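You operate a simulated robot arm through the tools that you are given. There is no shell and no other tool.

You are at the controls of a simulated robot arm. One attempt, no reset.

## Task
Close down bench ten: charger off, supply five off, load knob off, volts and limit at zero.

Only the result counts: the job must be done as asked and must still hold three seconds after the hand-in. Knocking over, shifting, dropping, spilling or breaking anything else fails it.

## Robot
A 6-joint arm with a two-finger gripper, fixed in place. Base frame: the origin is on the floor under the middle of its stand, x ahead of it, y to its left, z up. Units: m, degrees, N and s.
It reaches about 1.298 m from its shoulder. Its first joint turns from -149.0 to 149.0 degrees. Payload 1.57 kg.
The tool frame sits at the grasp point between the pads (the TCP): z along the fingers, y along the line on which they close. The tips reach 0.021 m beyond it. The gripper opens to 0.07 m; its body begins 0.05 m behind the TCP.
Orientation is that of the tool frame in the base frame, as [roll, pitch, yaw] about the fixed x, y, z axes, in that order (R = Rz(yaw) Ry(pitch) Rx(roll)). With the fingers straight down and closing along the base's y, the tool's x points along the base's -x, its y along +y and its z along -z.

## Interface
- The arm moves only by the tool jog_arm. Its arguments are lists of equal length, an entry for each row: "grip": the closure, from 0 (fully open) to 1 (shut); "linear": the shift along the base's x, y, z in m, a list of three; "dr": the turn, a rotation vector about the base's x, y, z in degrees, a list of three. In form: {"grip": [grip, ...], "linear": [[dx, dy, dz], ...], "dr": [[wx, wy, wz], ...]}. A call has 1 to 20 rows; each row shifts and turns the commanded pose from where the row before left it. Rows are played at 5 a second. More than 0.05 m and 8.6 degrees between two rows, or a gripper value outside its range, and nothing of the call is played. Where a pose cannot be reached the arm comes as near as it can. A force on the tool above 40 N (or 10 N above the force at the start of the call, whichever is more), or a blocked arm, ends the call early, and 0.2 s more pass. The fingers move at their own pace (about 0.1037 m/s each) and stop on an object; they squeeze with about 26 N. The grip force told is the motor's: it shows also when the fingers shut on nothing. Time passes only in rows, and 0.2 s behind the last, so rows that do not move let the fingers close. It gives the time, the measured TCP pose, the force on the tool (base axes), the opening and the grip force at its end, in the units of the frame above (readings bear some noise), with the torque about the TCP (base axes, N m) and any sound that the robot's microphone picked up.
- Cameras (640 x 400 px; columns grow to the right, rows downward): "scene" is fixed at [0.3962, -0.4999, 1.3902]; the picture's right is [1.00, 0.10, 0.00], its down [0.03, -0.31, -0.95] and it looks along [-0.09, 0.94, -0.31] (base axes); focal length 349 px, centre (320, 200). "wrist" rides on the gripper at [0.079, 0.004, -0.081] in the tool frame; the picture's right is [-0.05, 1.00, 0.00], its down [-0.67, -0.04, -0.75] and it looks along [-0.74, -0.04, 0.67] (tool axes); focal length 256 px, centre (320, 200). There is no depth. A picture from a camera that has moved, and an enlarged one, comes with that camera's place and axes in the base frame and with its lens.
- snapshot(camera): a new picture of that camera. The clock stands still meanwhile.
- slide_trunk(by): slides the trunk up (or, below 0, down) by that many m; the arm rides with it, the base frame stays. It gives what a move gives, with no picture.
- enlarge(camera, box): a new picture of the part [left, top, right, bottom] of that camera's present view, enlarged. The clock stands still meanwhile.
- sign_off(): hands the job in; it is judged then, once.

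Places have to be worked out from the pictures, the camera data and where the tool is seen. Open the gripper and draw the arm clear of the work before you hand the job in, unless the task says otherwise.

The tools are called after "Emit:" as a command line: name --argument value ..., lists and objects as JSON in quotes. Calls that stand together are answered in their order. jog_arm: Moves the arm, as the interface text tells. Its arguments: {"type":"object","properties":{"grip":{"type":"array"},"linear":{"type":"array"},"dr":{"type":"array"}},"required":["grip","linear","dr"]} The other tools are called the same way: slide_trunk (by) moves the trunk up or down; snapshot (camera) takes a picture; enlarge (camera, box) takes an enlarged picture of a part of a camera's view; sign_off () hands the job in.

At the start:

```text
clock: 0.0
tool_pos: [0.2074, 0.5375, 1.1084]
orientation: [-179.9, 0.0, 180.0]
wrist_force: [-0.2, -0.1, -0.9]
moment: [0.01, 0.01, -0.01]
gripper_width: 0.0699
grip_force: 0.1
trunk travel left (down, up): [-0.789, 0.181]
```

scene: 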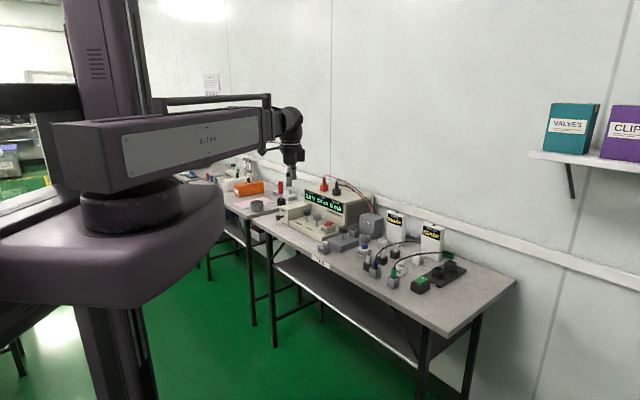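
wrist: 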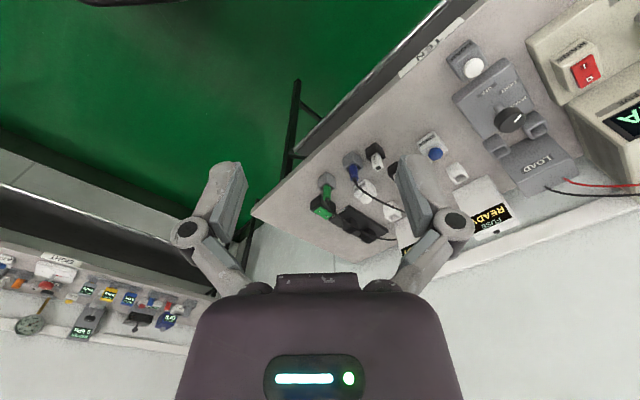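

I'll start by looking closely at the bench from the fixed camera and from the wrist.

Emit:
enlarge --camera "scene" --box '[240, 160, 400, 260]'

Emit:
enlarge --camera "scene" --box '[340, 200, 500, 300]'

Emit:
enlarge --camera "wrist" --box '[400, 0, 640, 150]'

Emit:
enlarge --camera "wrist" --box '[280, 100, 520, 250]'

Emit:
enlarge --camera "scene" --box '[160, 140, 320, 240]'

```text
4.00 times, centred on (320, 210) of scene
camera zoom: at [0.3962, -0.4999, 1.3902], right [1.0, 0.1, 0.0], down [0.03, -0.31, -0.95], along [-0.09, 0.94, -0.31], focal length 1394 px, centre (320, 160)
```

zoom: 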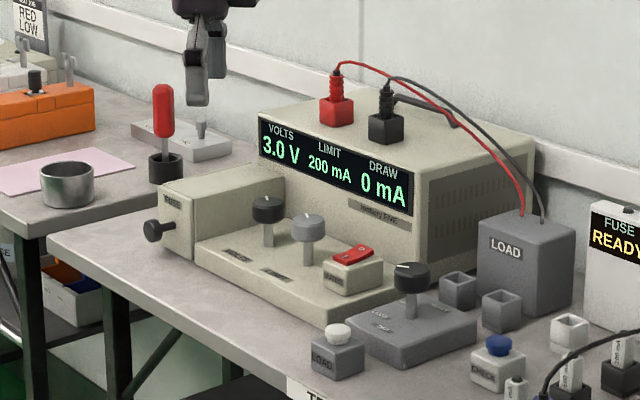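

```text
4.00 times, centred on (420, 250) of scene
camera zoom: at [0.3962, -0.4999, 1.3902], right [1.0, 0.1, 0.0], down [0.03, -0.31, -0.95], along [-0.09, 0.94, -0.31], focal length 1394 px, centre (-80, 0)
```

zoom: 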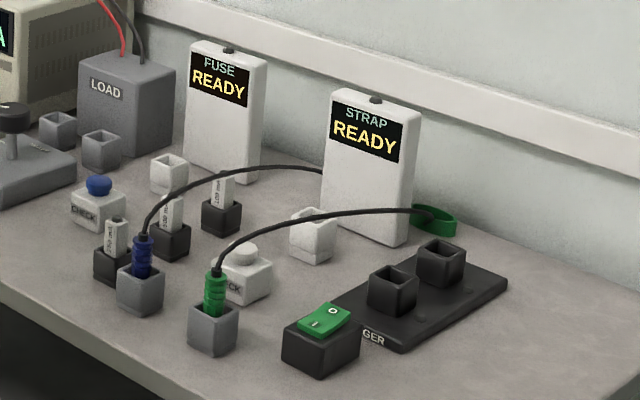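

```text
2.67 times, centred on (520, 75) of wrist
camera zoom: at [0.1293, 0.5421, 1.1886], right [0.05, 1.0, 0.0], down [0.67, -0.04, 0.75], along [0.74, -0.04, -0.67], focal length 683 px, centre (-213, 533)
```

zoom: 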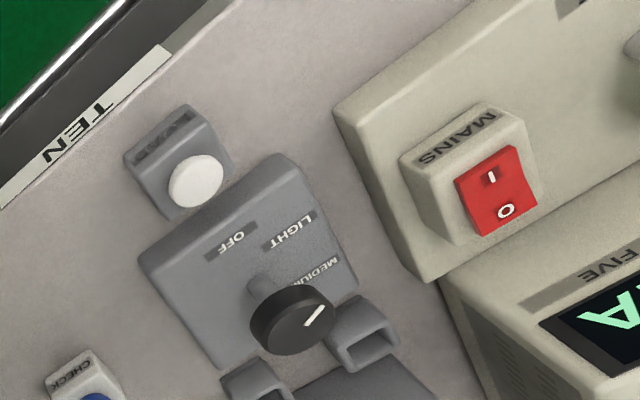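

```text
2.67 times, centred on (400, 175) of wrist
camera zoom: at [0.1293, 0.5421, 1.1886], right [0.05, 1.0, 0.0], down [0.67, -0.04, 0.75], along [0.74, -0.04, -0.67], focal length 683 px, centre (107, 267)
```

zoom: 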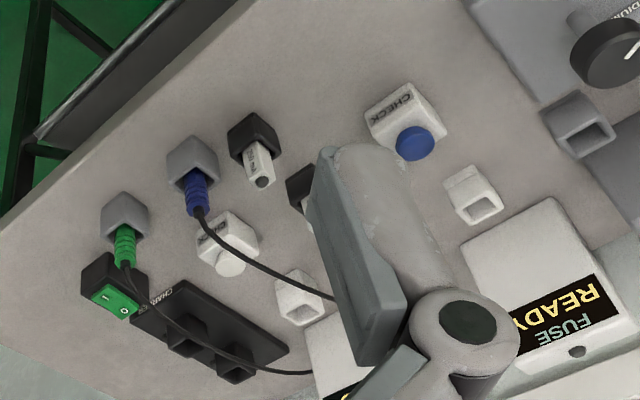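

```text
4.00 times, centred on (240, 190) of scene
camera zoom: at [0.3962, -0.4999, 1.3902], right [1.0, 0.1, 0.0], down [0.03, -0.31, -0.95], along [-0.09, 0.94, -0.31], focal length 1394 px, centre (640, 240)
```

zoom: 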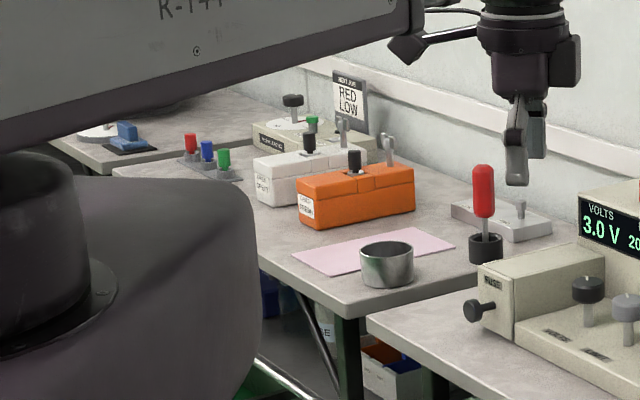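

The bench carries a supply (volts, limit, red mains rocker), a grey load knob panel and a green charger rocker. By triangulation the mains rocker is near (0.294, 0.906, 0.816) and the load knob near (0.361, 0.830, 0.825). I'll turn the wrist so its camera looks toward +y at the panel, staying high.

Emit:
jog_arm --grip '[0, 0, 0, 0, 0, 0, 0, 0, 0, 0, 0]' --linear '[[0.008, 0.01, 0], [0.008, 0.01, 0], [0.008, 0.01, 0], [0.008, 0.01, 0], [0.008, 0.01, 0], [0.008, 0.01, 0], [0.008, 0.01, 0], [0.008, 0.01, 0], [0.008, 0.01, 0], [0.008, 0.01, 0], [0.008, 0.01, 0]]' --dr '[[0, 0, 8.2], [0, 0, 8.2], [0, 0, 8.2], [0, 0, 8.2], [0, 0, 8.2], [0, 0, 8.2], [0, 0, 8.2], [0, 0, 8.2], [0, 0, 8.2], [0, 0, 8.2], [0, 0, 8.2]]'

Emit:
snapshot --camera "wrist"

Emit:
snapshot --camera "scene"

```text
clock: 2.4
tool_pos: [0.2971, 0.6475, 1.1093]
orientation: [-179.9, 0.0, -89.7]
wrist_force: [1.3, -0.6, 0.1]
moment: [0.01, 0.0, -0.03]
gripper_width: 0.0701
grip_force: 0.1
trunk travel left (down, up): [-0.789, 0.181]
```

```text
taken
camera wrist: at [0.2935, 0.5686, 1.1885], right [-1.0, 0.05, 0.0], down [0.03, 0.67, 0.75], along [0.04, 0.74, -0.67], focal length 256 px, centre (320, 200)
```

wrist: 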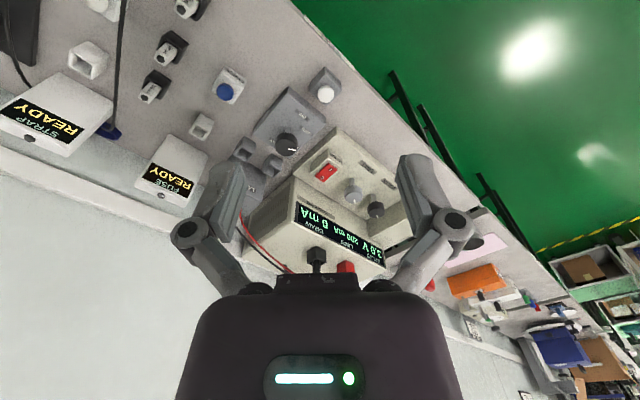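

```text
taken
```

scene: 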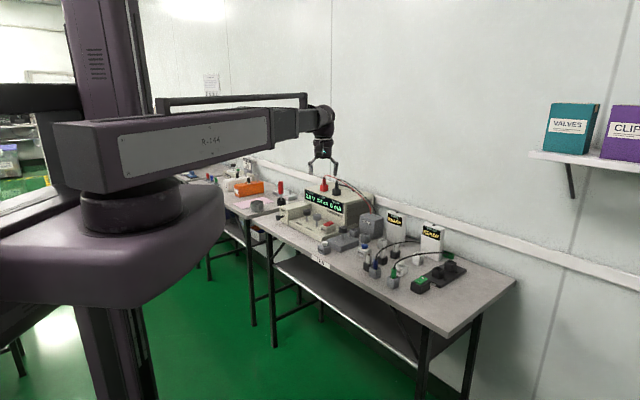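

The wrist now sees the whole bench, upside down. I'll enlarge the relevant parts to read pointer positions and rocker states.

Emit:
enlarge --camera "wrist" --box '[230, 60, 422, 180]'

Emit:
enlarge --camera "wrist" --box '[240, 140, 432, 260]'

Emit:
enlarge --camera "scene" --box '[270, 180, 350, 230]'

Emit:
enlarge --camera "scene" --box '[390, 250, 470, 300]'

```text
3.33 times, centred on (326, 120) of wrist
camera zoom: at [0.2935, 0.5686, 1.1885], right [-1.0, 0.05, 0.0], down [0.03, 0.67, 0.75], along [0.04, 0.74, -0.67], focal length 853 px, centre (300, 467)
```

zoom: 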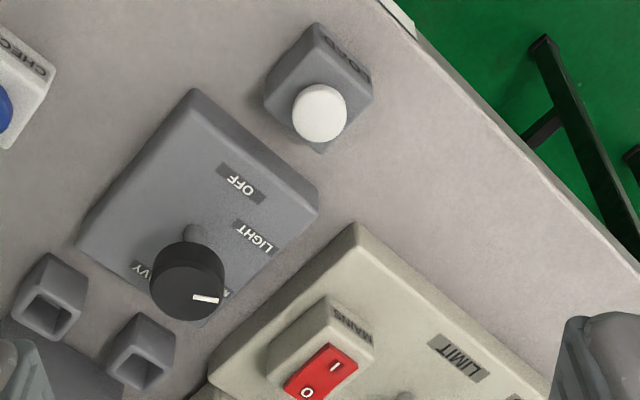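

```text
3.33 times, centred on (336, 200) of wrist
camera zoom: at [0.2935, 0.5686, 1.1885], right [-1.0, 0.05, 0.0], down [0.03, 0.67, 0.75], along [0.04, 0.74, -0.67], focal length 853 px, centre (267, 200)
```

zoom: 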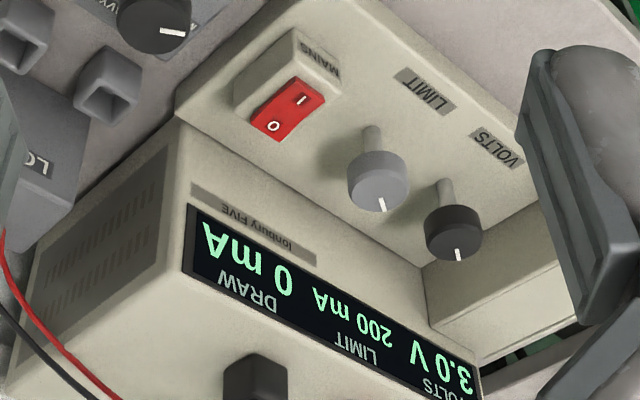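

```text
8.00 times, centred on (310, 205) of scene
camera zoom: at [0.3962, -0.4999, 1.3902], right [1.0, 0.1, 0.0], down [0.03, -0.31, -0.95], along [-0.09, 0.94, -0.31], focal length 2789 px, centre (400, 160)
```

zoom: 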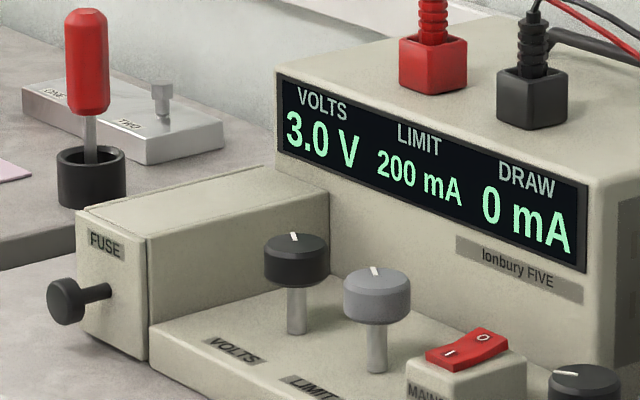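

```text
8.00 times, centred on (430, 275) of scene
camera zoom: at [0.3962, -0.4999, 1.3902], right [1.0, 0.1, 0.0], down [0.03, -0.31, -0.95], along [-0.09, 0.94, -0.31], focal length 2789 px, centre (-560, -400)
```

zoom: 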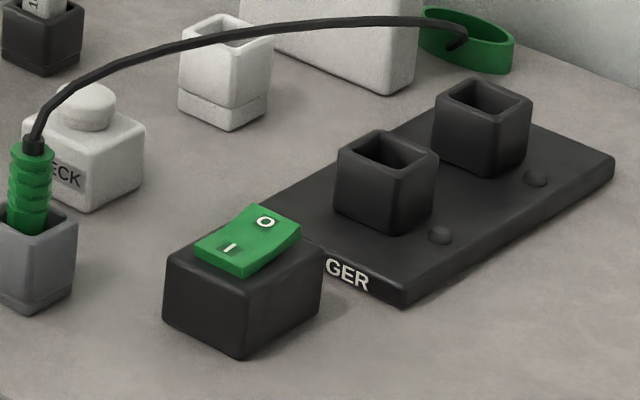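

Both rockers read ON (O side raised), and the load pointer sits around MEDIUM. Before approaching the knobs I need the clearance around the gripper body and the supply box, so I'll enlarge the gripper and the box area.

Emit:
enlarge --camera "scene" --box '[280, 95, 360, 145]'

Emit:
enlarge --camera "scene" --box '[280, 140, 360, 190]'

Emit:
enlarge --camera "scene" --box '[310, 195, 390, 245]'

```text
8.00 times, centred on (320, 120) of scene
camera zoom: at [0.3962, -0.4999, 1.3902], right [1.0, 0.1, 0.0], down [0.03, -0.31, -0.95], along [-0.09, 0.94, -0.31], focal length 2789 px, centre (320, 840)
```

zoom: 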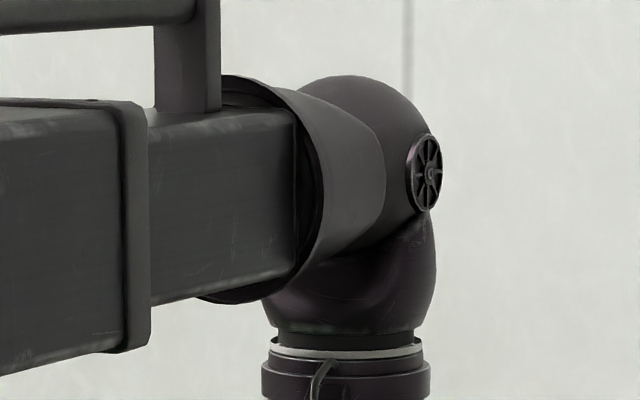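

```text
8.00 times, centred on (320, 165) of scene
camera zoom: at [0.3962, -0.4999, 1.3902], right [1.0, 0.1, 0.0], down [0.03, -0.31, -0.95], along [-0.09, 0.94, -0.31], focal length 2789 px, centre (320, 480)
```

zoom: 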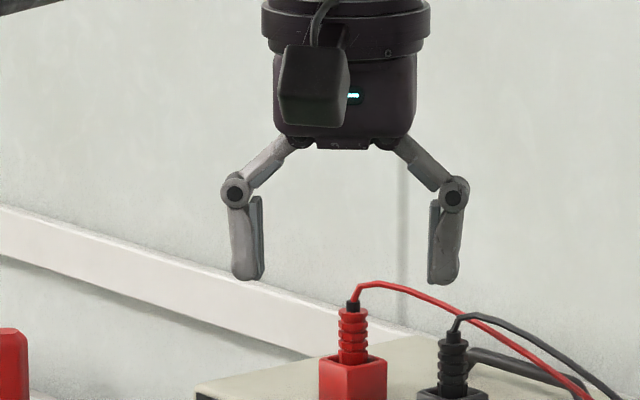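

```text
8.00 times, centred on (350, 220) of scene
camera zoom: at [0.3962, -0.4999, 1.3902], right [1.0, 0.1, 0.0], down [0.03, -0.31, -0.95], along [-0.09, 0.94, -0.31], focal length 2789 px, centre (80, 40)
```

zoom: 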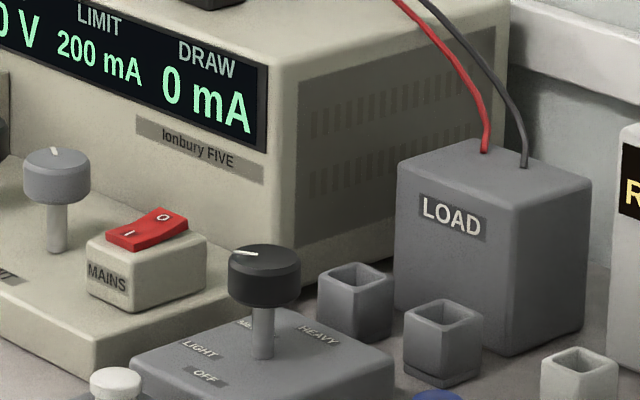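

The gripper body is about 6 cm wide and the wrist camera box sticks out on the tool's +x side, so I'll keep that side facing the aisle. I estimate the volts knob at (0.189, 1.015, 0.834) and the limit knob at (0.242, 0.964, 0.832), with the bench running at about -44°. Next I move closer, looking square at the panel.

Emit:
jog_arm --grip '[0, 0, 0, 0, 0, 0, 0, 0]' --linear '[[-0.0226, 0.0298, -0.0211], [-0.0226, 0.0298, -0.0211], [-0.0226, 0.0298, -0.0211], [-0.0226, 0.0298, -0.0211], [-0.0226, 0.0298, -0.0211], [-0.0226, 0.0298, -0.0211], [-0.0226, 0.0298, -0.0211], [-0.0226, 0.0298, -0.0211]]' --dr '[[0, 0, -5.5], [0, 0, -5.5], [0, 0, -5.5], [0, 0, -5.5], [0, 0, -5.5], [0, 0, -5.5], [0, 0, -5.5], [0, 0, -5.5]]'

Emit:
snapshot --camera "wrist"

Emit:
enlarge --camera "wrist" --box '[200, 100, 440, 250]'

Emit:
snapshot --camera "scene"

```text
clock: 4.2
tool_pos: [0.1169, 0.8855, 1.1078]
orientation: [-180.0, 0.1, -134.0]
wrist_force: [0.2, 0.3, 0.3]
moment: [-0.02, -0.04, 0.03]
gripper_width: 0.07
grip_force: 0.0
out of reach, approached as far as the arm can: row 1, 2, 3, 4, 5, 6, 7, 8
trunk travel left (down, up): [-0.789, 0.181]
```

```text
taken
camera wrist: at [0.0584, 0.8319, 1.1881], right [-0.68, 0.73, 0.0], down [0.49, 0.46, 0.75], along [0.55, 0.51, -0.67], focal length 256 px, centre (320, 200)
```

wrist: 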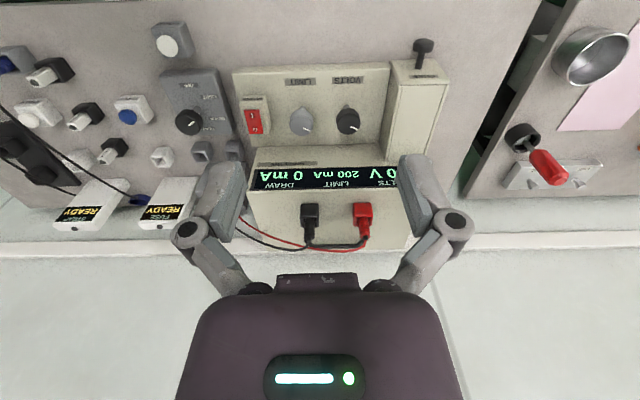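

```text
2.67 times, centred on (320, 175) of wrist
camera zoom: at [0.0584, 0.8319, 1.1881], right [-0.68, 0.73, 0.0], down [0.49, 0.46, 0.75], along [0.55, 0.51, -0.67], focal length 683 px, centre (320, 267)
```

zoom: 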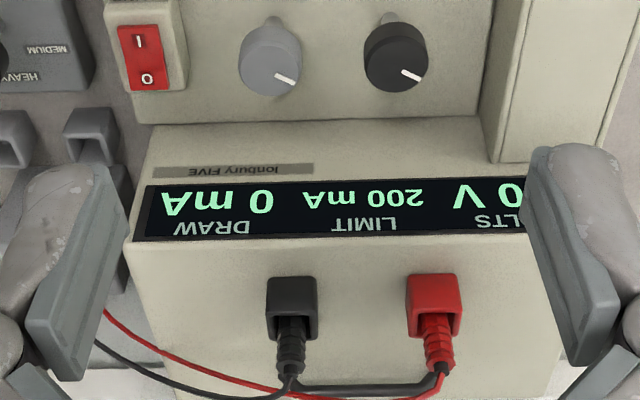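

```text
taken
```

scene: 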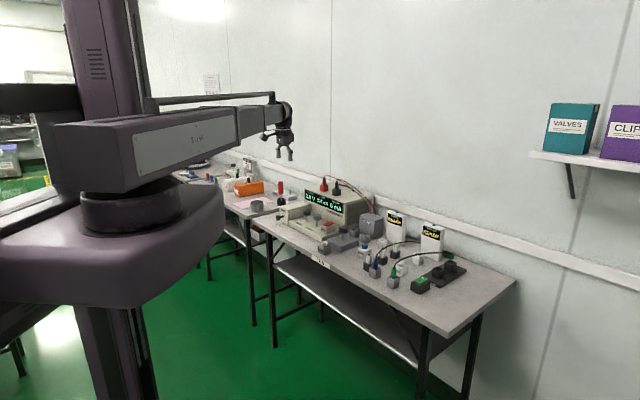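

Heights only change with the trunk: the arm held z = 1.108 while reaching x, y and yaw exactly. From this square view, volts is at (0.188, 1.014), limit at (0.242, 0.962), both with cap tops near 0.83, and the box front lies about 7.5 cm behind them with its top at 0.896. I'll move over the volts knob with a part-closed gripper.

Emit:
jog_arm --grip '[0.1, 0.2, 0.2, 0.2, 0.2]' --linear '[[0.0144, 0.0258, 0], [0.0144, 0.0258, 0], [0.0144, 0.0258, 0], [0.0142, 0.0258, 0], [0.0142, 0.0258, 0]]' --dr '[[0, 0, 0], [0, 0, 0], [0, 0, 0], [0, 0, 0], [0, 0, 0]]'

Emit:
snapshot --camera "wrist"

Emit:
snapshot --camera "scene"

```text
clock: 5.4
tool_pos: [0.1881, 1.0152, 1.1076]
orientation: [179.9, 0.1, -133.9]
wrist_force: [-0.6, 0.1, 0.4]
moment: [-0.05, 0.0, -0.01]
gripper_width: 0.0561
grip_force: 0.1
trunk travel left (down, up): [-0.789, 0.181]
```

```text
taken
camera wrist: at [0.1294, 0.9613, 1.188], right [-0.68, 0.73, 0.0], down [0.49, 0.46, 0.74], along [0.54, 0.51, -0.67], focal length 256 px, centre (320, 200)
```

wrist: 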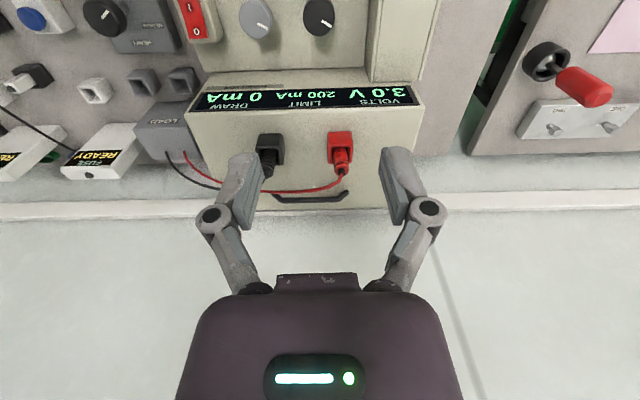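

```text
taken
```

scene: 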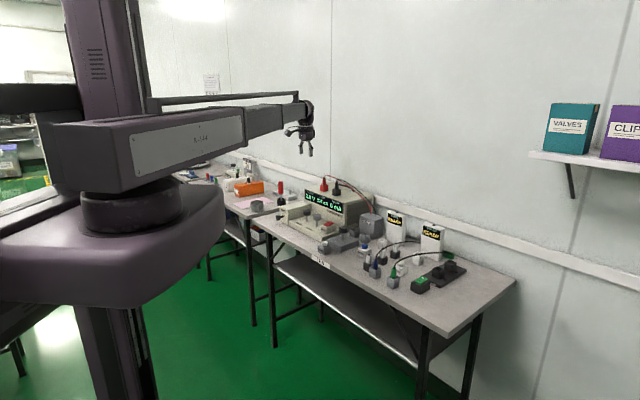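

TCP is at (0.188, 1.015, 1.108) over the volts knob. I'll slide the trunk down 0.20 (tips to about 0.887, above the cap) and check the alignment.

Emit:
slide_trunk --by -0.2

Emit:
snapshot --camera "wrist"

Emit:
enlarge --camera "scene" --box '[270, 150, 366, 210]'

```text
clock: 7.6
tool_pos: [0.1882, 1.014, 0.9089]
orientation: [179.9, 0.0, -133.8]
wrist_force: [-0.8, 0.3, 0.7]
moment: [0.05, 0.01, 0.0]
gripper_width: 0.0561
grip_force: 0.0
trunk travel left (down, up): [-0.589, 0.381]
```

```text
taken
camera wrist: at [0.1289, 0.9601, 0.9887], right [-0.68, 0.73, 0.0], down [0.49, 0.46, 0.75], along [0.54, 0.51, -0.67], focal length 256 px, centre (320, 200)
```

wrist: 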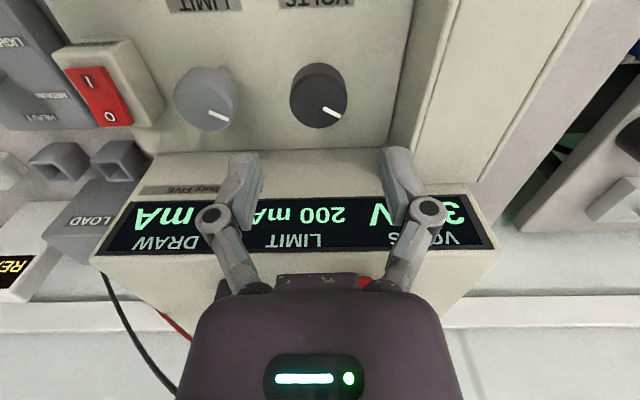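

```text
6.67 times, centred on (318, 180) of scene
camera zoom: at [0.3962, -0.4999, 1.3902], right [1.0, 0.1, 0.0], down [0.03, -0.31, -0.95], along [-0.09, 0.94, -0.31], focal length 2324 px, centre (333, 333)
```

zoom: 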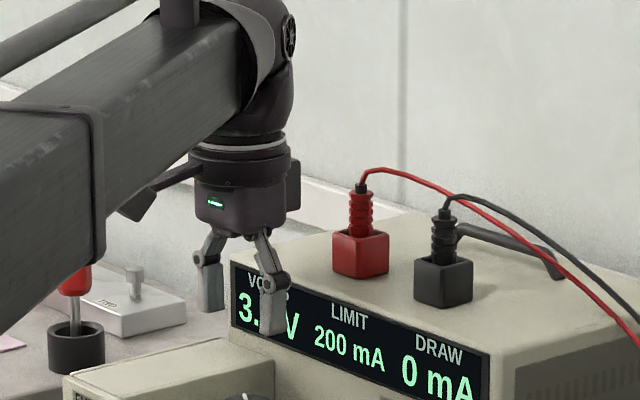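

The volts cap sits laterally and fore-aft under the TCP to within about 1 mm, cap about 37 mm wide, top near 0.834. I'll lower 0.08 so the pads straddle the cap.

Emit:
slide_trunk --by -0.08

Emit:
snapshot --camera "wrist"

Emit:
enlarge --camera "scene" --box '[270, 170, 350, 220]'

```text
clock: 8.7
tool_pos: [0.1878, 1.0157, 0.8279]
orientation: [179.9, 0.0, -133.8]
wrist_force: [-0.3, 0.0, 0.5]
moment: [-0.05, 0.01, 0.01]
gripper_width: 0.0558
grip_force: 0.0
trunk travel left (down, up): [-0.509, 0.461]
```

```text
taken
camera wrist: at [0.1288, 0.9601, 0.9087], right [-0.68, 0.73, 0.0], down [0.49, 0.46, 0.75], along [0.54, 0.51, -0.67], focal length 256 px, centre (320, 200)
```

wrist: 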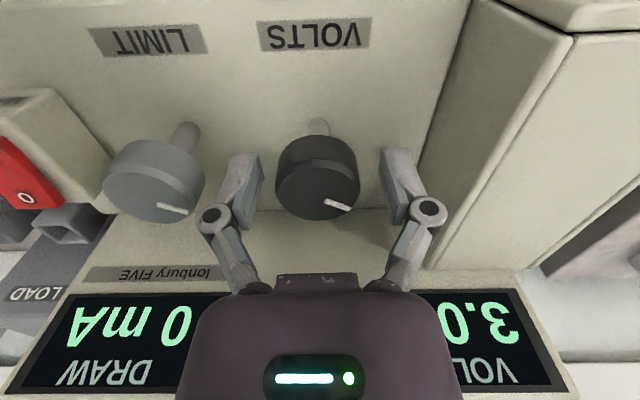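

```text
8.00 times, centred on (310, 195) of scene
camera zoom: at [0.3962, -0.4999, 1.3902], right [1.0, 0.1, 0.0], down [0.03, -0.31, -0.95], along [-0.09, 0.94, -0.31], focal length 2789 px, centre (400, 240)
```

zoom: 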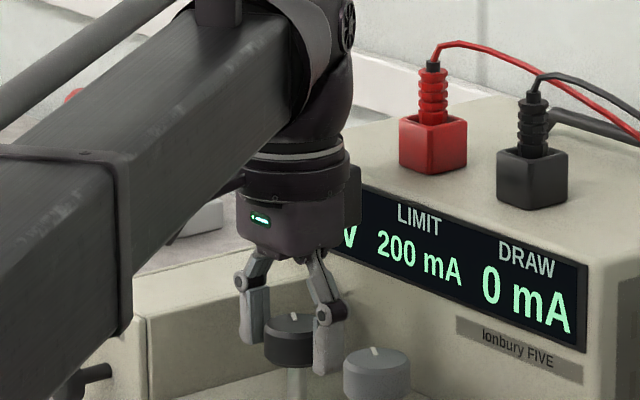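

The pads straddle the volts cap with even gaps. I'll close the fingers on it.

Emit:
jog_arm --grip '[0.4, 0.6, 0.7, 0.7]' --linear '[[0, 0, 0], [0, 0, 0], [0, 0, 0], [0, 0, 0]]' --dr '[[0, 0, 0], [0, 0, 0], [0, 0, 0], [0, 0, 0]]'

Emit:
snapshot --camera "wrist"

```text
clock: 9.7
tool_pos: [0.1879, 1.0137, 0.8275]
orientation: [-179.9, 0.0, -133.9]
wrist_force: [5.9, -7.8, 0.0]
moment: [-0.36, -0.15, -0.01]
gripper_width: 0.0371
grip_force: 31.7
trunk travel left (down, up): [-0.509, 0.461]
```

```text
taken
camera wrist: at [0.1297, 0.9595, 0.9088], right [-0.68, 0.73, 0.0], down [0.49, 0.46, 0.75], along [0.54, 0.51, -0.67], focal length 256 px, centre (320, 200)
```

wrist: 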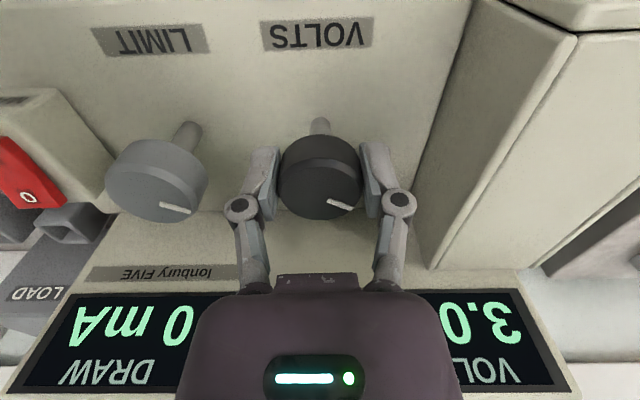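

Gripped at 37 mm with a small side load of about 10 N, so the knob is slightly toward bench-right. I'll shift about 1 mm that way and begin turning counter-clockwise slowly.

Emit:
jog_arm --grip '[0.7, 0.7, 0.7, 0.7, 0.7]' --linear '[[0.0007, -0.0008, 0], [0, 0, 0], [0, 0, 0], [0, 0, 0], [0, 0, 0]]' --dr '[[0, 0, 0], [0, 0, 4], [0, 0, 4], [0, 0, 4], [0, 0, 4]]'

Emit:
snapshot --camera "wrist"

Emit:
enlarge --camera "scene" --box '[270, 170, 350, 220]'

```text
clock: 10.9
tool_pos: [0.1898, 1.0131, 0.8272]
orientation: [180.0, 0.1, -117.7]
wrist_force: [8.3, 0.9, 5.5]
moment: [-0.43, 0.14, -0.01]
gripper_width: 0.0372
grip_force: 32.2
trunk travel left (down, up): [-0.509, 0.461]
```

```text
taken
camera wrist: at [0.1475, 0.9449, 0.9087], right [-0.86, 0.51, 0.0], down [0.34, 0.57, 0.75], along [0.38, 0.64, -0.67], focal length 256 px, centre (320, 200)
```

wrist: 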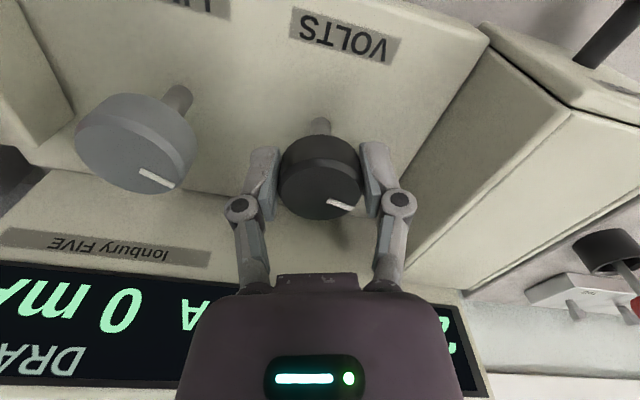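

```text
8.00 times, centred on (310, 195) of scene
camera zoom: at [0.3962, -0.4999, 1.3902], right [1.0, 0.1, 0.0], down [0.03, -0.31, -0.95], along [-0.09, 0.94, -0.31], focal length 2789 px, centre (400, 240)
```

zoom: 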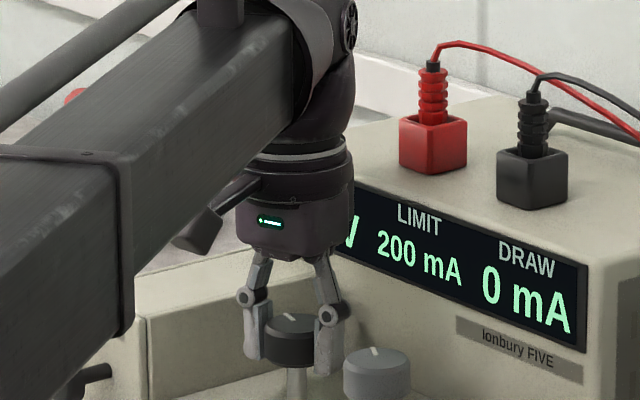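

The knob is turning with the fingers (pointer fixed relative to the pads) and forces are light. I'll turn another 48° and watch for a stop.

Emit:
jog_arm --grip '[0.7, 0.7, 0.7, 0.7, 0.7, 0.7, 0.7, 0.7, 0.7, 0.7]' --linear '[[0, 0, 0], [0, 0, 0], [0, 0, 0], [0, 0, 0], [0, 0, 0], [0, 0, 0], [0, 0, 0], [0, 0, 0], [0, 0, 0], [0, 0, 0]]' --dr '[[0, 0, 4.8], [0, 0, 4.8], [0, 0, 4.8], [0, 0, 4.8], [0, 0, 4.8], [0, 0, 4.8], [0, 0, 4.8], [0, 0, 4.8], [0, 0, 4.8], [0, 0, 4.8]]'

Emit:
snapshot --camera "wrist"

Emit:
enlarge --camera "scene" --box '[270, 170, 350, 220]'

```text
clock: 13.1
tool_pos: [0.1905, 1.0125, 0.8291]
orientation: [-179.9, -0.1, -69.9]
wrist_force: [19.8, -2.0, 3.6]
moment: [-0.22, -0.25, -0.06]
gripper_width: 0.0373
grip_force: 31.7
trunk travel left (down, up): [-0.509, 0.461]
```

```text
taken
camera wrist: at [0.2137, 0.9371, 0.9088], right [-0.96, -0.29, 0.0], down [-0.2, 0.64, 0.75], along [-0.22, 0.71, -0.67], focal length 256 px, centre (320, 200)
```

wrist: 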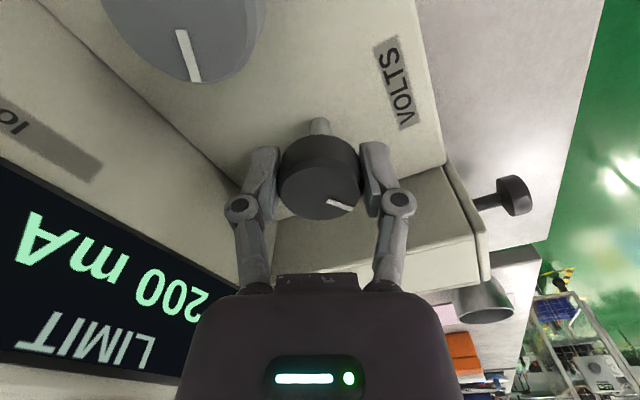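

```text
8.00 times, centred on (310, 195) of scene
camera zoom: at [0.3962, -0.4999, 1.3902], right [1.0, 0.1, 0.0], down [0.03, -0.31, -0.95], along [-0.09, 0.94, -0.31], focal length 2789 px, centre (400, 240)
```

zoom: 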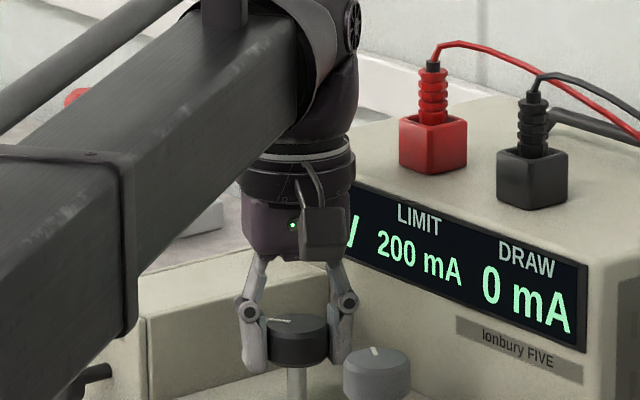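

About 64° turned, and side load has grown to 20 N in +x, so I'll ease 1.5 mm in +x and turn 12° more.

Emit:
jog_arm --grip '[0.7, 0.7, 0.7, 0.7, 0.7]' --linear '[[0.0015, 0, 0], [0, 0, 0], [0, 0, 0], [0, 0, 0], [0, 0, 0]]' --dr '[[0, 0, 0], [0, 0, 4], [0, 0, 4], [0, 0, 4], [0, 0, 0]]'

Emit:
snapshot --camera "wrist"

```text
clock: 14.3
tool_pos: [0.191, 1.013, 0.8286]
orientation: [180.0, 0.0, -57.8]
wrist_force: [18.0, -3.5, 2.0]
moment: [-0.03, -0.17, -0.01]
gripper_width: 0.0373
grip_force: 32.3
trunk travel left (down, up): [-0.509, 0.461]
```

```text
taken
camera wrist: at [0.2295, 0.9439, 0.9087], right [-0.87, -0.49, 0.0], down [-0.33, 0.58, 0.75], along [-0.36, 0.65, -0.67], focal length 256 px, centre (320, 200)
```

wrist: 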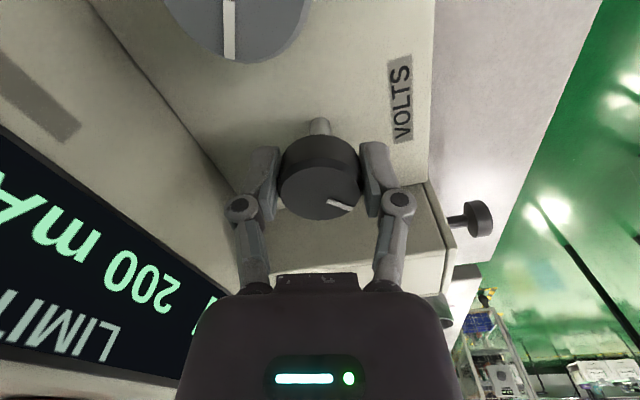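

Still turning freely with almost no torque. I'll add 5° (81° total, where I expect zero), then release and lift to read the display.

Emit:
jog_arm --grip '[0.7, 0.7, 0.5, 0.3, 0.2, 0.2]' --linear '[[0.0008, 0, 0], [0, 0, 0], [0, 0, 0], [0, 0, 0], [0, 0, 0], [0, 0, 0]]' --dr '[[0, 0, 5], [0, 0, 0], [0, 0, 0], [0, 0, 0], [0, 0, 0], [0, 0, 0]]'

Emit:
slide_trunk --by 0.14

Emit:
enlarge --camera "scene" --box '[270, 170, 350, 220]'

Emit:
snapshot --camera "wrist"

```text
clock: 15.7
tool_pos: [0.1893, 1.0138, 0.8277]
orientation: [-179.9, 0.0, -52.8]
wrist_force: [0.2, -0.3, -0.1]
moment: [0.0, -0.04, 0.03]
gripper_width: 0.0563
grip_force: 0.1
trunk travel left (down, up): [-0.509, 0.461]
```

```text
clock: 17.4
tool_pos: [0.1891, 1.0143, 0.9673]
orientation: [179.9, 0.0, -52.7]
wrist_force: [0.5, -0.3, -0.6]
moment: [0.06, -0.01, -0.02]
gripper_width: 0.0558
grip_force: 0.0
trunk travel left (down, up): [-0.649, 0.321]
```

```text
8.00 times, centred on (310, 195) of scene
camera zoom: at [0.3962, -0.4999, 1.3902], right [1.0, 0.1, 0.0], down [0.03, -0.31, -0.95], along [-0.09, 0.94, -0.31], focal length 2789 px, centre (400, 240)
```

zoom: 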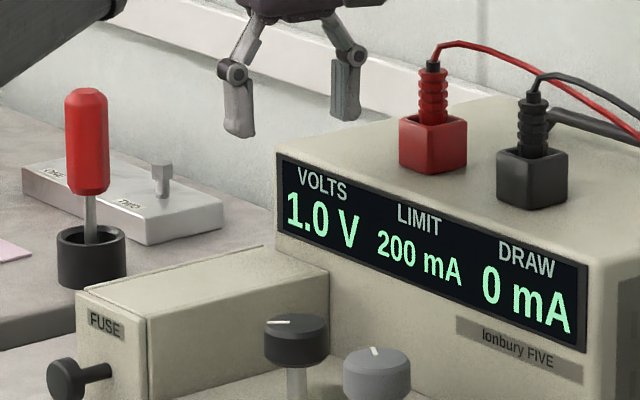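

```text
taken
camera wrist: at [0.234, 0.9484, 1.0484], right [-0.83, -0.56, 0.0], down [-0.37, 0.55, 0.75], along [-0.42, 0.62, -0.67], focal length 256 px, centre (320, 200)
```

wrist: 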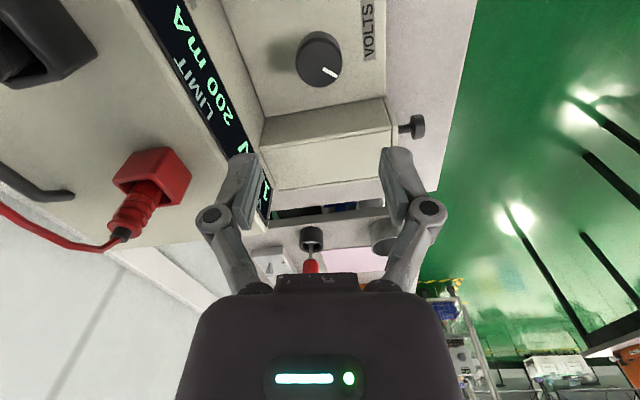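

The display now reads 1.0 V after 81°, so about 40° per volt: zero is about 40° further (pointer toward the panel front). The side loads suggest the true axis is near (0.1894, 1.0155). I'll rewind the wrist 60° up here and recentre before regripping.

Emit:
jog_arm --grip '[0.2, 0.2, 0.2, 0.2, 0.2, 0.2, 0.2, 0.2]' --linear '[[0.0003, 0.0013, 0], [0, 0, 0], [0, 0, 0], [0, 0, 0], [0, 0, 0], [0, 0, 0], [0, 0, 0], [0, 0, 0]]' --dr '[[0, 0, -7.5], [0, 0, -7.5], [0, 0, -7.5], [0, 0, -7.5], [0, 0, -7.5], [0, 0, -7.5], [0, 0, -7.5], [0, 0, -7.5]]'

Emit:
enlarge --camera "wrist" --box '[224, 20, 416, 140]'

```text
clock: 19.2
tool_pos: [0.1908, 1.0156, 0.9672]
orientation: [179.9, 0.0, -113.0]
wrist_force: [-0.6, -0.1, -0.1]
moment: [0.0, -0.03, -0.02]
gripper_width: 0.056
grip_force: 0.0
trunk travel left (down, up): [-0.649, 0.321]
```

```text
3.33 times, centred on (320, 80) of wrist
camera zoom: at [0.1555, 0.9438, 1.0485], right [-0.9, 0.44, 0.0], down [0.29, 0.6, 0.75], along [0.33, 0.67, -0.67], focal length 853 px, centre (320, 600)
```

zoom: 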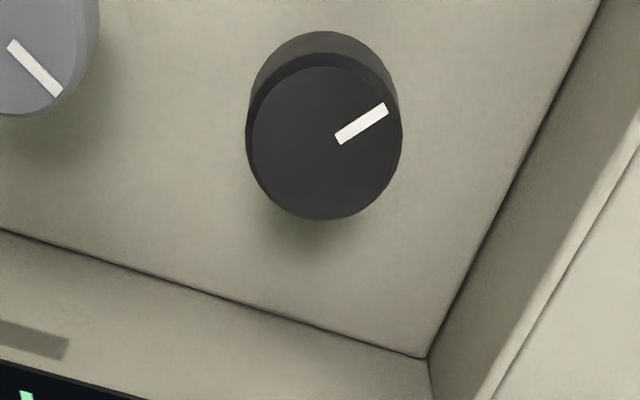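

The volts pointer is at about 230° in the bench frame (front = 270°), which agrees with 40° to go. The cap is at about (0.189, 1.015), so I nudge 1.3 mm in -x, then lower.

Emit:
jog_arm --grip '[0.2, 0.2]' --linear '[[-0.0013, -0.0004, 0], [0, 0, 0]]' --dr '[[0, 0, 0], [0, 0, 0]]'

Emit:
slide_trunk --by -0.139

Emit:
jog_arm --grip '[0.4, 0.6, 0.7, 0.7]' --linear '[[0, 0, 0], [0, 0, 0], [0, 0, 0], [0, 0, 0]]' --dr '[[0, 0, 0], [0, 0, 0], [0, 0, 0], [0, 0, 0]]'

Emit:
snapshot --camera "wrist"

```text
clock: 19.8
tool_pos: [0.1897, 1.0143, 0.9688]
orientation: [-180.0, 0.0, -112.9]
wrist_force: [0.5, -0.4, 0.1]
moment: [0.01, 0.0, -0.04]
gripper_width: 0.0559
grip_force: 0.1
trunk travel left (down, up): [-0.649, 0.321]
```

```text
clock: 21.5
tool_pos: [0.1883, 1.0153, 0.8284]
orientation: [-179.9, 0.0, -112.9]
wrist_force: [0.1, -0.1, -0.5]
moment: [0.0, -0.01, -0.01]
gripper_width: 0.0559
grip_force: 0.0
trunk travel left (down, up): [-0.51, 0.46]
```

```text
clock: 22.5
tool_pos: [0.19, 1.0147, 0.8285]
orientation: [-179.9, -0.1, -112.8]
wrist_force: [-1.0, 1.2, 2.1]
moment: [0.0, 0.04, -0.03]
gripper_width: 0.0377
grip_force: 31.6
trunk travel left (down, up): [-0.51, 0.46]
```

```text
taken
camera wrist: at [0.1544, 0.9431, 0.9097], right [-0.9, 0.44, 0.0], down [0.29, 0.6, 0.75], along [0.33, 0.67, -0.67], focal length 256 px, centre (320, 200)
```

wrist: 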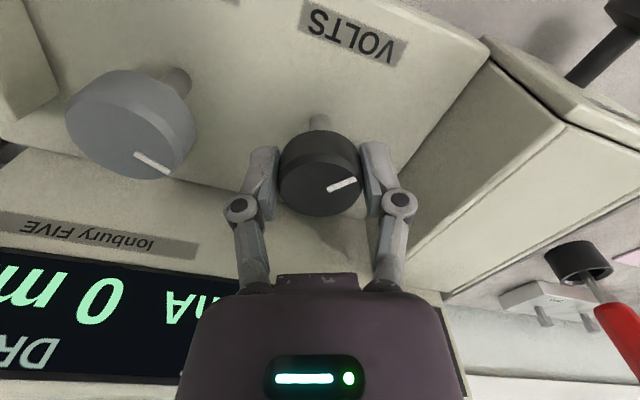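

Well centred this time: almost no side load. I'll turn 40° counter-clockwise in small steps.

Emit:
jog_arm --grip '[0.7, 0.7, 0.7, 0.7, 0.7, 0.7, 0.7, 0.7, 0.7, 0.7]' --linear '[[0, 0, 0], [0, 0, 0], [0, 0, 0], [0, 0, 0], [0, 0, 0], [0, 0, 0], [0, 0, 0], [0, 0, 0], [0, 0, 0], [0, 0, 0]]' --dr '[[0, 0, 4], [0, 0, 4], [0, 0, 4], [0, 0, 4], [0, 0, 4], [0, 0, 4], [0, 0, 4], [0, 0, 4], [0, 0, 4], [0, 0, 4]]'

Emit:
snapshot --camera "wrist"

```text
clock: 24.7
tool_pos: [0.191, 1.0142, 0.8294]
orientation: [-179.9, -0.1, -72.9]
wrist_force: [6.1, 1.0, 3.3]
moment: [0.3, -0.08, -0.5]
gripper_width: 0.0378
grip_force: 31.5
trunk travel left (down, up): [-0.51, 0.46]
```

```text
taken
camera wrist: at [0.2091, 0.9374, 0.9097], right [-0.97, -0.24, 0.0], down [-0.16, 0.65, 0.75], along [-0.18, 0.72, -0.67], focal length 256 px, centre (320, 200)
```

wrist: 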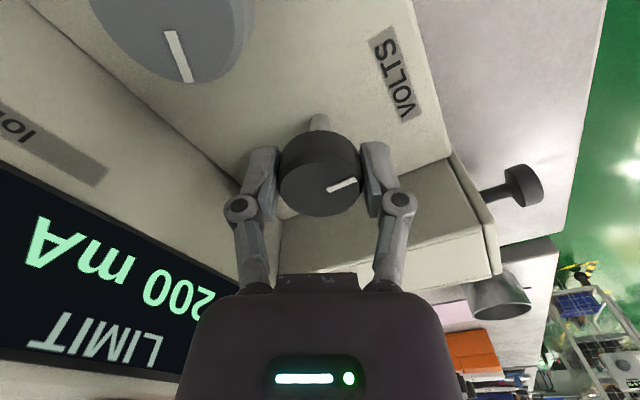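

A reaction torque of -0.5 N·m about z has appeared, so the knob has reached its end stop. I'll release and lift to read the display.

Emit:
jog_arm --grip '[0.5, 0.3, 0.2, 0.2]' --linear '[[0, 0, 0], [0, 0, 0], [0, 0, 0], [0, 0, 0]]' --dr '[[0, 0, 0], [0, 0, 0], [0, 0, 0], [0, 0, 0]]'

Emit:
slide_trunk --by 0.14

Emit:
enlarge --camera "scene" --box '[270, 170, 350, 220]'

Emit:
enlarge --camera "wrist" --box '[124, 0, 444, 200]'

```text
clock: 25.7
tool_pos: [0.19, 1.0142, 0.8297]
orientation: [-180.0, -0.1, -72.8]
wrist_force: [0.0, -0.2, 0.2]
moment: [0.02, -0.01, 0.02]
gripper_width: 0.0561
grip_force: 0.2
trunk travel left (down, up): [-0.51, 0.46]
```

```text
clock: 27.3
tool_pos: [0.1899, 1.0152, 0.9693]
orientation: [-180.0, 0.1, -72.8]
wrist_force: [0.0, -0.3, -0.3]
moment: [0.0, 0.02, 0.02]
gripper_width: 0.0562
grip_force: 0.1
trunk travel left (down, up): [-0.65, 0.32]
```

```text
8.00 times, centred on (310, 195) of scene
camera zoom: at [0.3962, -0.4999, 1.3902], right [1.0, 0.1, 0.0], down [0.03, -0.31, -0.95], along [-0.09, 0.94, -0.31], focal length 2789 px, centre (400, 240)
```

zoom: 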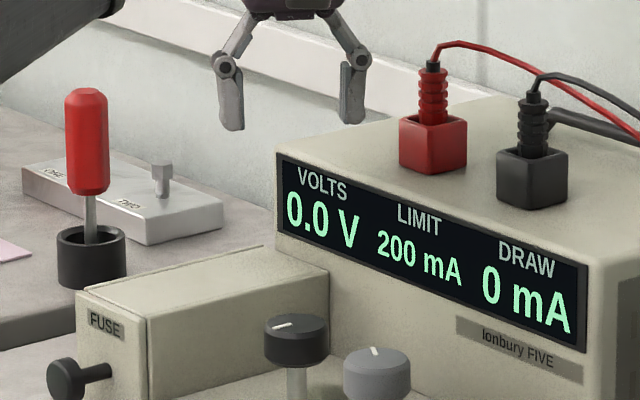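

```text
2.00 times, centred on (284, 100) of wrist
camera zoom: at [0.2082, 0.9379, 1.0494], right [-0.97, -0.24, 0.0], down [-0.16, 0.65, 0.75], along [-0.18, 0.72, -0.67], focal length 512 px, centre (392, 400)
```

zoom: 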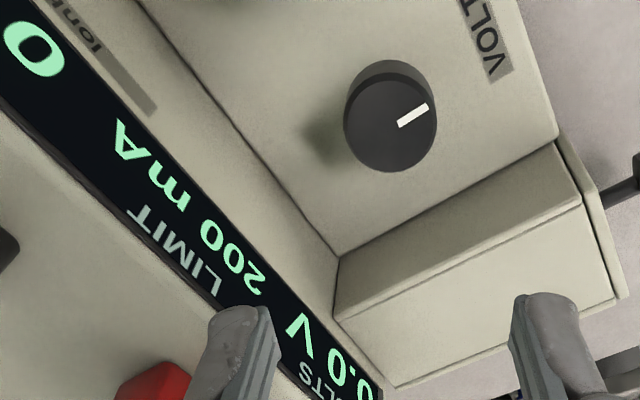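

Display reads 0.0 V. Now the limit knob: I'll move over (0.242, 0.9625) and wind the wrist back 102° so there is room for the roughly 125° turn it needs.

Emit:
jog_arm --grip '[0.2, 0.2, 0.2, 0.2, 0.2, 0.2, 0.2, 0.2, 0.2, 0.2, 0.2, 0.2, 0.2]' --linear '[[0.004, -0.004, 0], [0.004, -0.004, 0], [0.004, -0.004, 0], [0.004, -0.004, 0], [0.004, -0.004, 0], [0.004, -0.004, 0], [0.004, -0.004, 0], [0.004, -0.004, 0], [0.004, -0.004, 0], [0.004, -0.004, 0], [0.004, -0.004, 0], [0.004, -0.004, 0], [0.004, -0.0042, 0]]' --dr '[[0, 0, -7.85], [0, 0, -7.85], [0, 0, -7.85], [0, 0, -7.85], [0, 0, -7.85], [0, 0, -7.85], [0, 0, -7.85], [0, 0, -7.85], [0, 0, -7.85], [0, 0, -7.85], [0, 0, -7.85], [0, 0, -7.85], [0, 0, -7.85]]'

Emit:
snapshot --camera "wrist"

Emit:
enlarge --camera "wrist" --box '[224, 20, 416, 140]'

```text
clock: 30.1
tool_pos: [0.24, 0.9628, 0.9692]
orientation: [180.0, 0.0, -175.0]
wrist_force: [0.8, 0.0, 0.4]
moment: [-0.02, 0.01, 0.01]
gripper_width: 0.0561
grip_force: 0.0
trunk travel left (down, up): [-0.65, 0.32]
```

```text
taken
camera wrist: at [0.1612, 0.9601, 1.0496], right [-0.03, 1.0, 0.0], down [0.67, 0.02, 0.75], along [0.74, 0.02, -0.67], focal length 256 px, centre (320, 200)
```

wrist: 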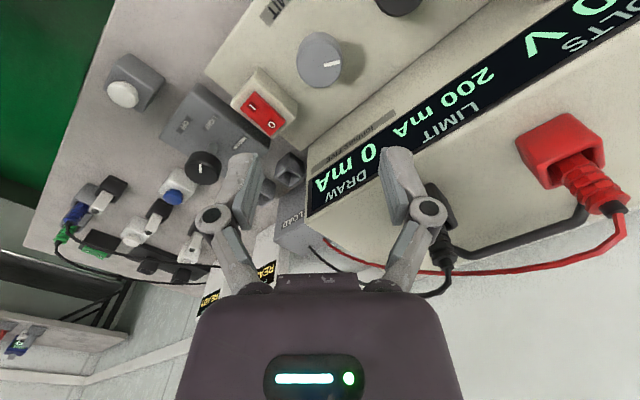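

```text
3.33 times, centred on (320, 80) of wrist
camera zoom: at [0.1612, 0.9601, 1.0496], right [-0.03, 1.0, 0.0], down [0.67, 0.02, 0.75], along [0.74, 0.02, -0.67], focal length 853 px, centre (320, 600)
```

zoom: 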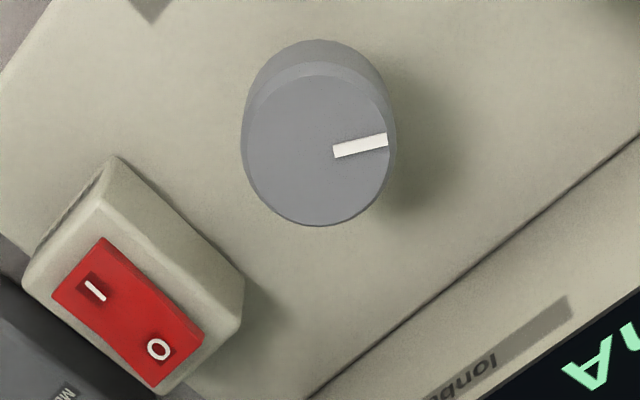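

The limit cap axis is about (+1.3, -0.7) mm from the TCP, with its pointer at about 149° in the bench frame, so about 121° to the stop. I'll nudge, lower and grip.

Emit:
jog_arm --grip '[0.2, 0.2]' --linear '[[0.0013, -0.0006, 0], [0, 0, 0]]' --dr '[[0, 0, 0], [0, 0, 0]]'

Emit:
slide_trunk --by -0.141

Emit:
jog_arm --grip '[0.4, 0.6, 0.7, 0.7]' --linear '[[0, 0, 0], [0, 0, 0], [0, 0, 0], [0, 0, 0]]' --dr '[[0, 0, 0], [0, 0, 0], [0, 0, 0], [0, 0, 0]]'

Emit:
snapshot --camera "wrist"

```text
clock: 30.7
tool_pos: [0.2415, 0.9617, 0.969]
orientation: [-180.0, 0.0, -174.9]
wrist_force: [0.3, 1.0, -0.3]
moment: [-0.01, 0.05, -0.05]
gripper_width: 0.0562
grip_force: 0.1
trunk travel left (down, up): [-0.65, 0.32]
```

```text
clock: 32.4
tool_pos: [0.2419, 0.9622, 0.8278]
orientation: [180.0, -0.1, -174.9]
wrist_force: [0.1, -0.2, 0.1]
moment: [-0.02, 0.01, 0.01]
gripper_width: 0.056
grip_force: 0.1
trunk travel left (down, up): [-0.509, 0.461]
```

```text
clock: 33.4
tool_pos: [0.2424, 0.9606, 0.8286]
orientation: [-179.9, 0.0, -174.9]
wrist_force: [-0.1, 2.5, 3.5]
moment: [0.08, 0.14, 0.02]
gripper_width: 0.0371
grip_force: 31.8
trunk travel left (down, up): [-0.509, 0.461]
```

```text
taken
camera wrist: at [0.1626, 0.9595, 0.9087], right [-0.04, 1.0, 0.0], down [0.67, 0.02, 0.75], along [0.74, 0.03, -0.67], focal length 256 px, centre (320, 200)
```

wrist: 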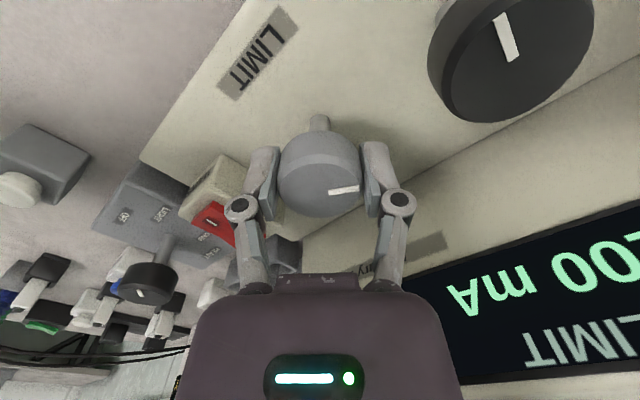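

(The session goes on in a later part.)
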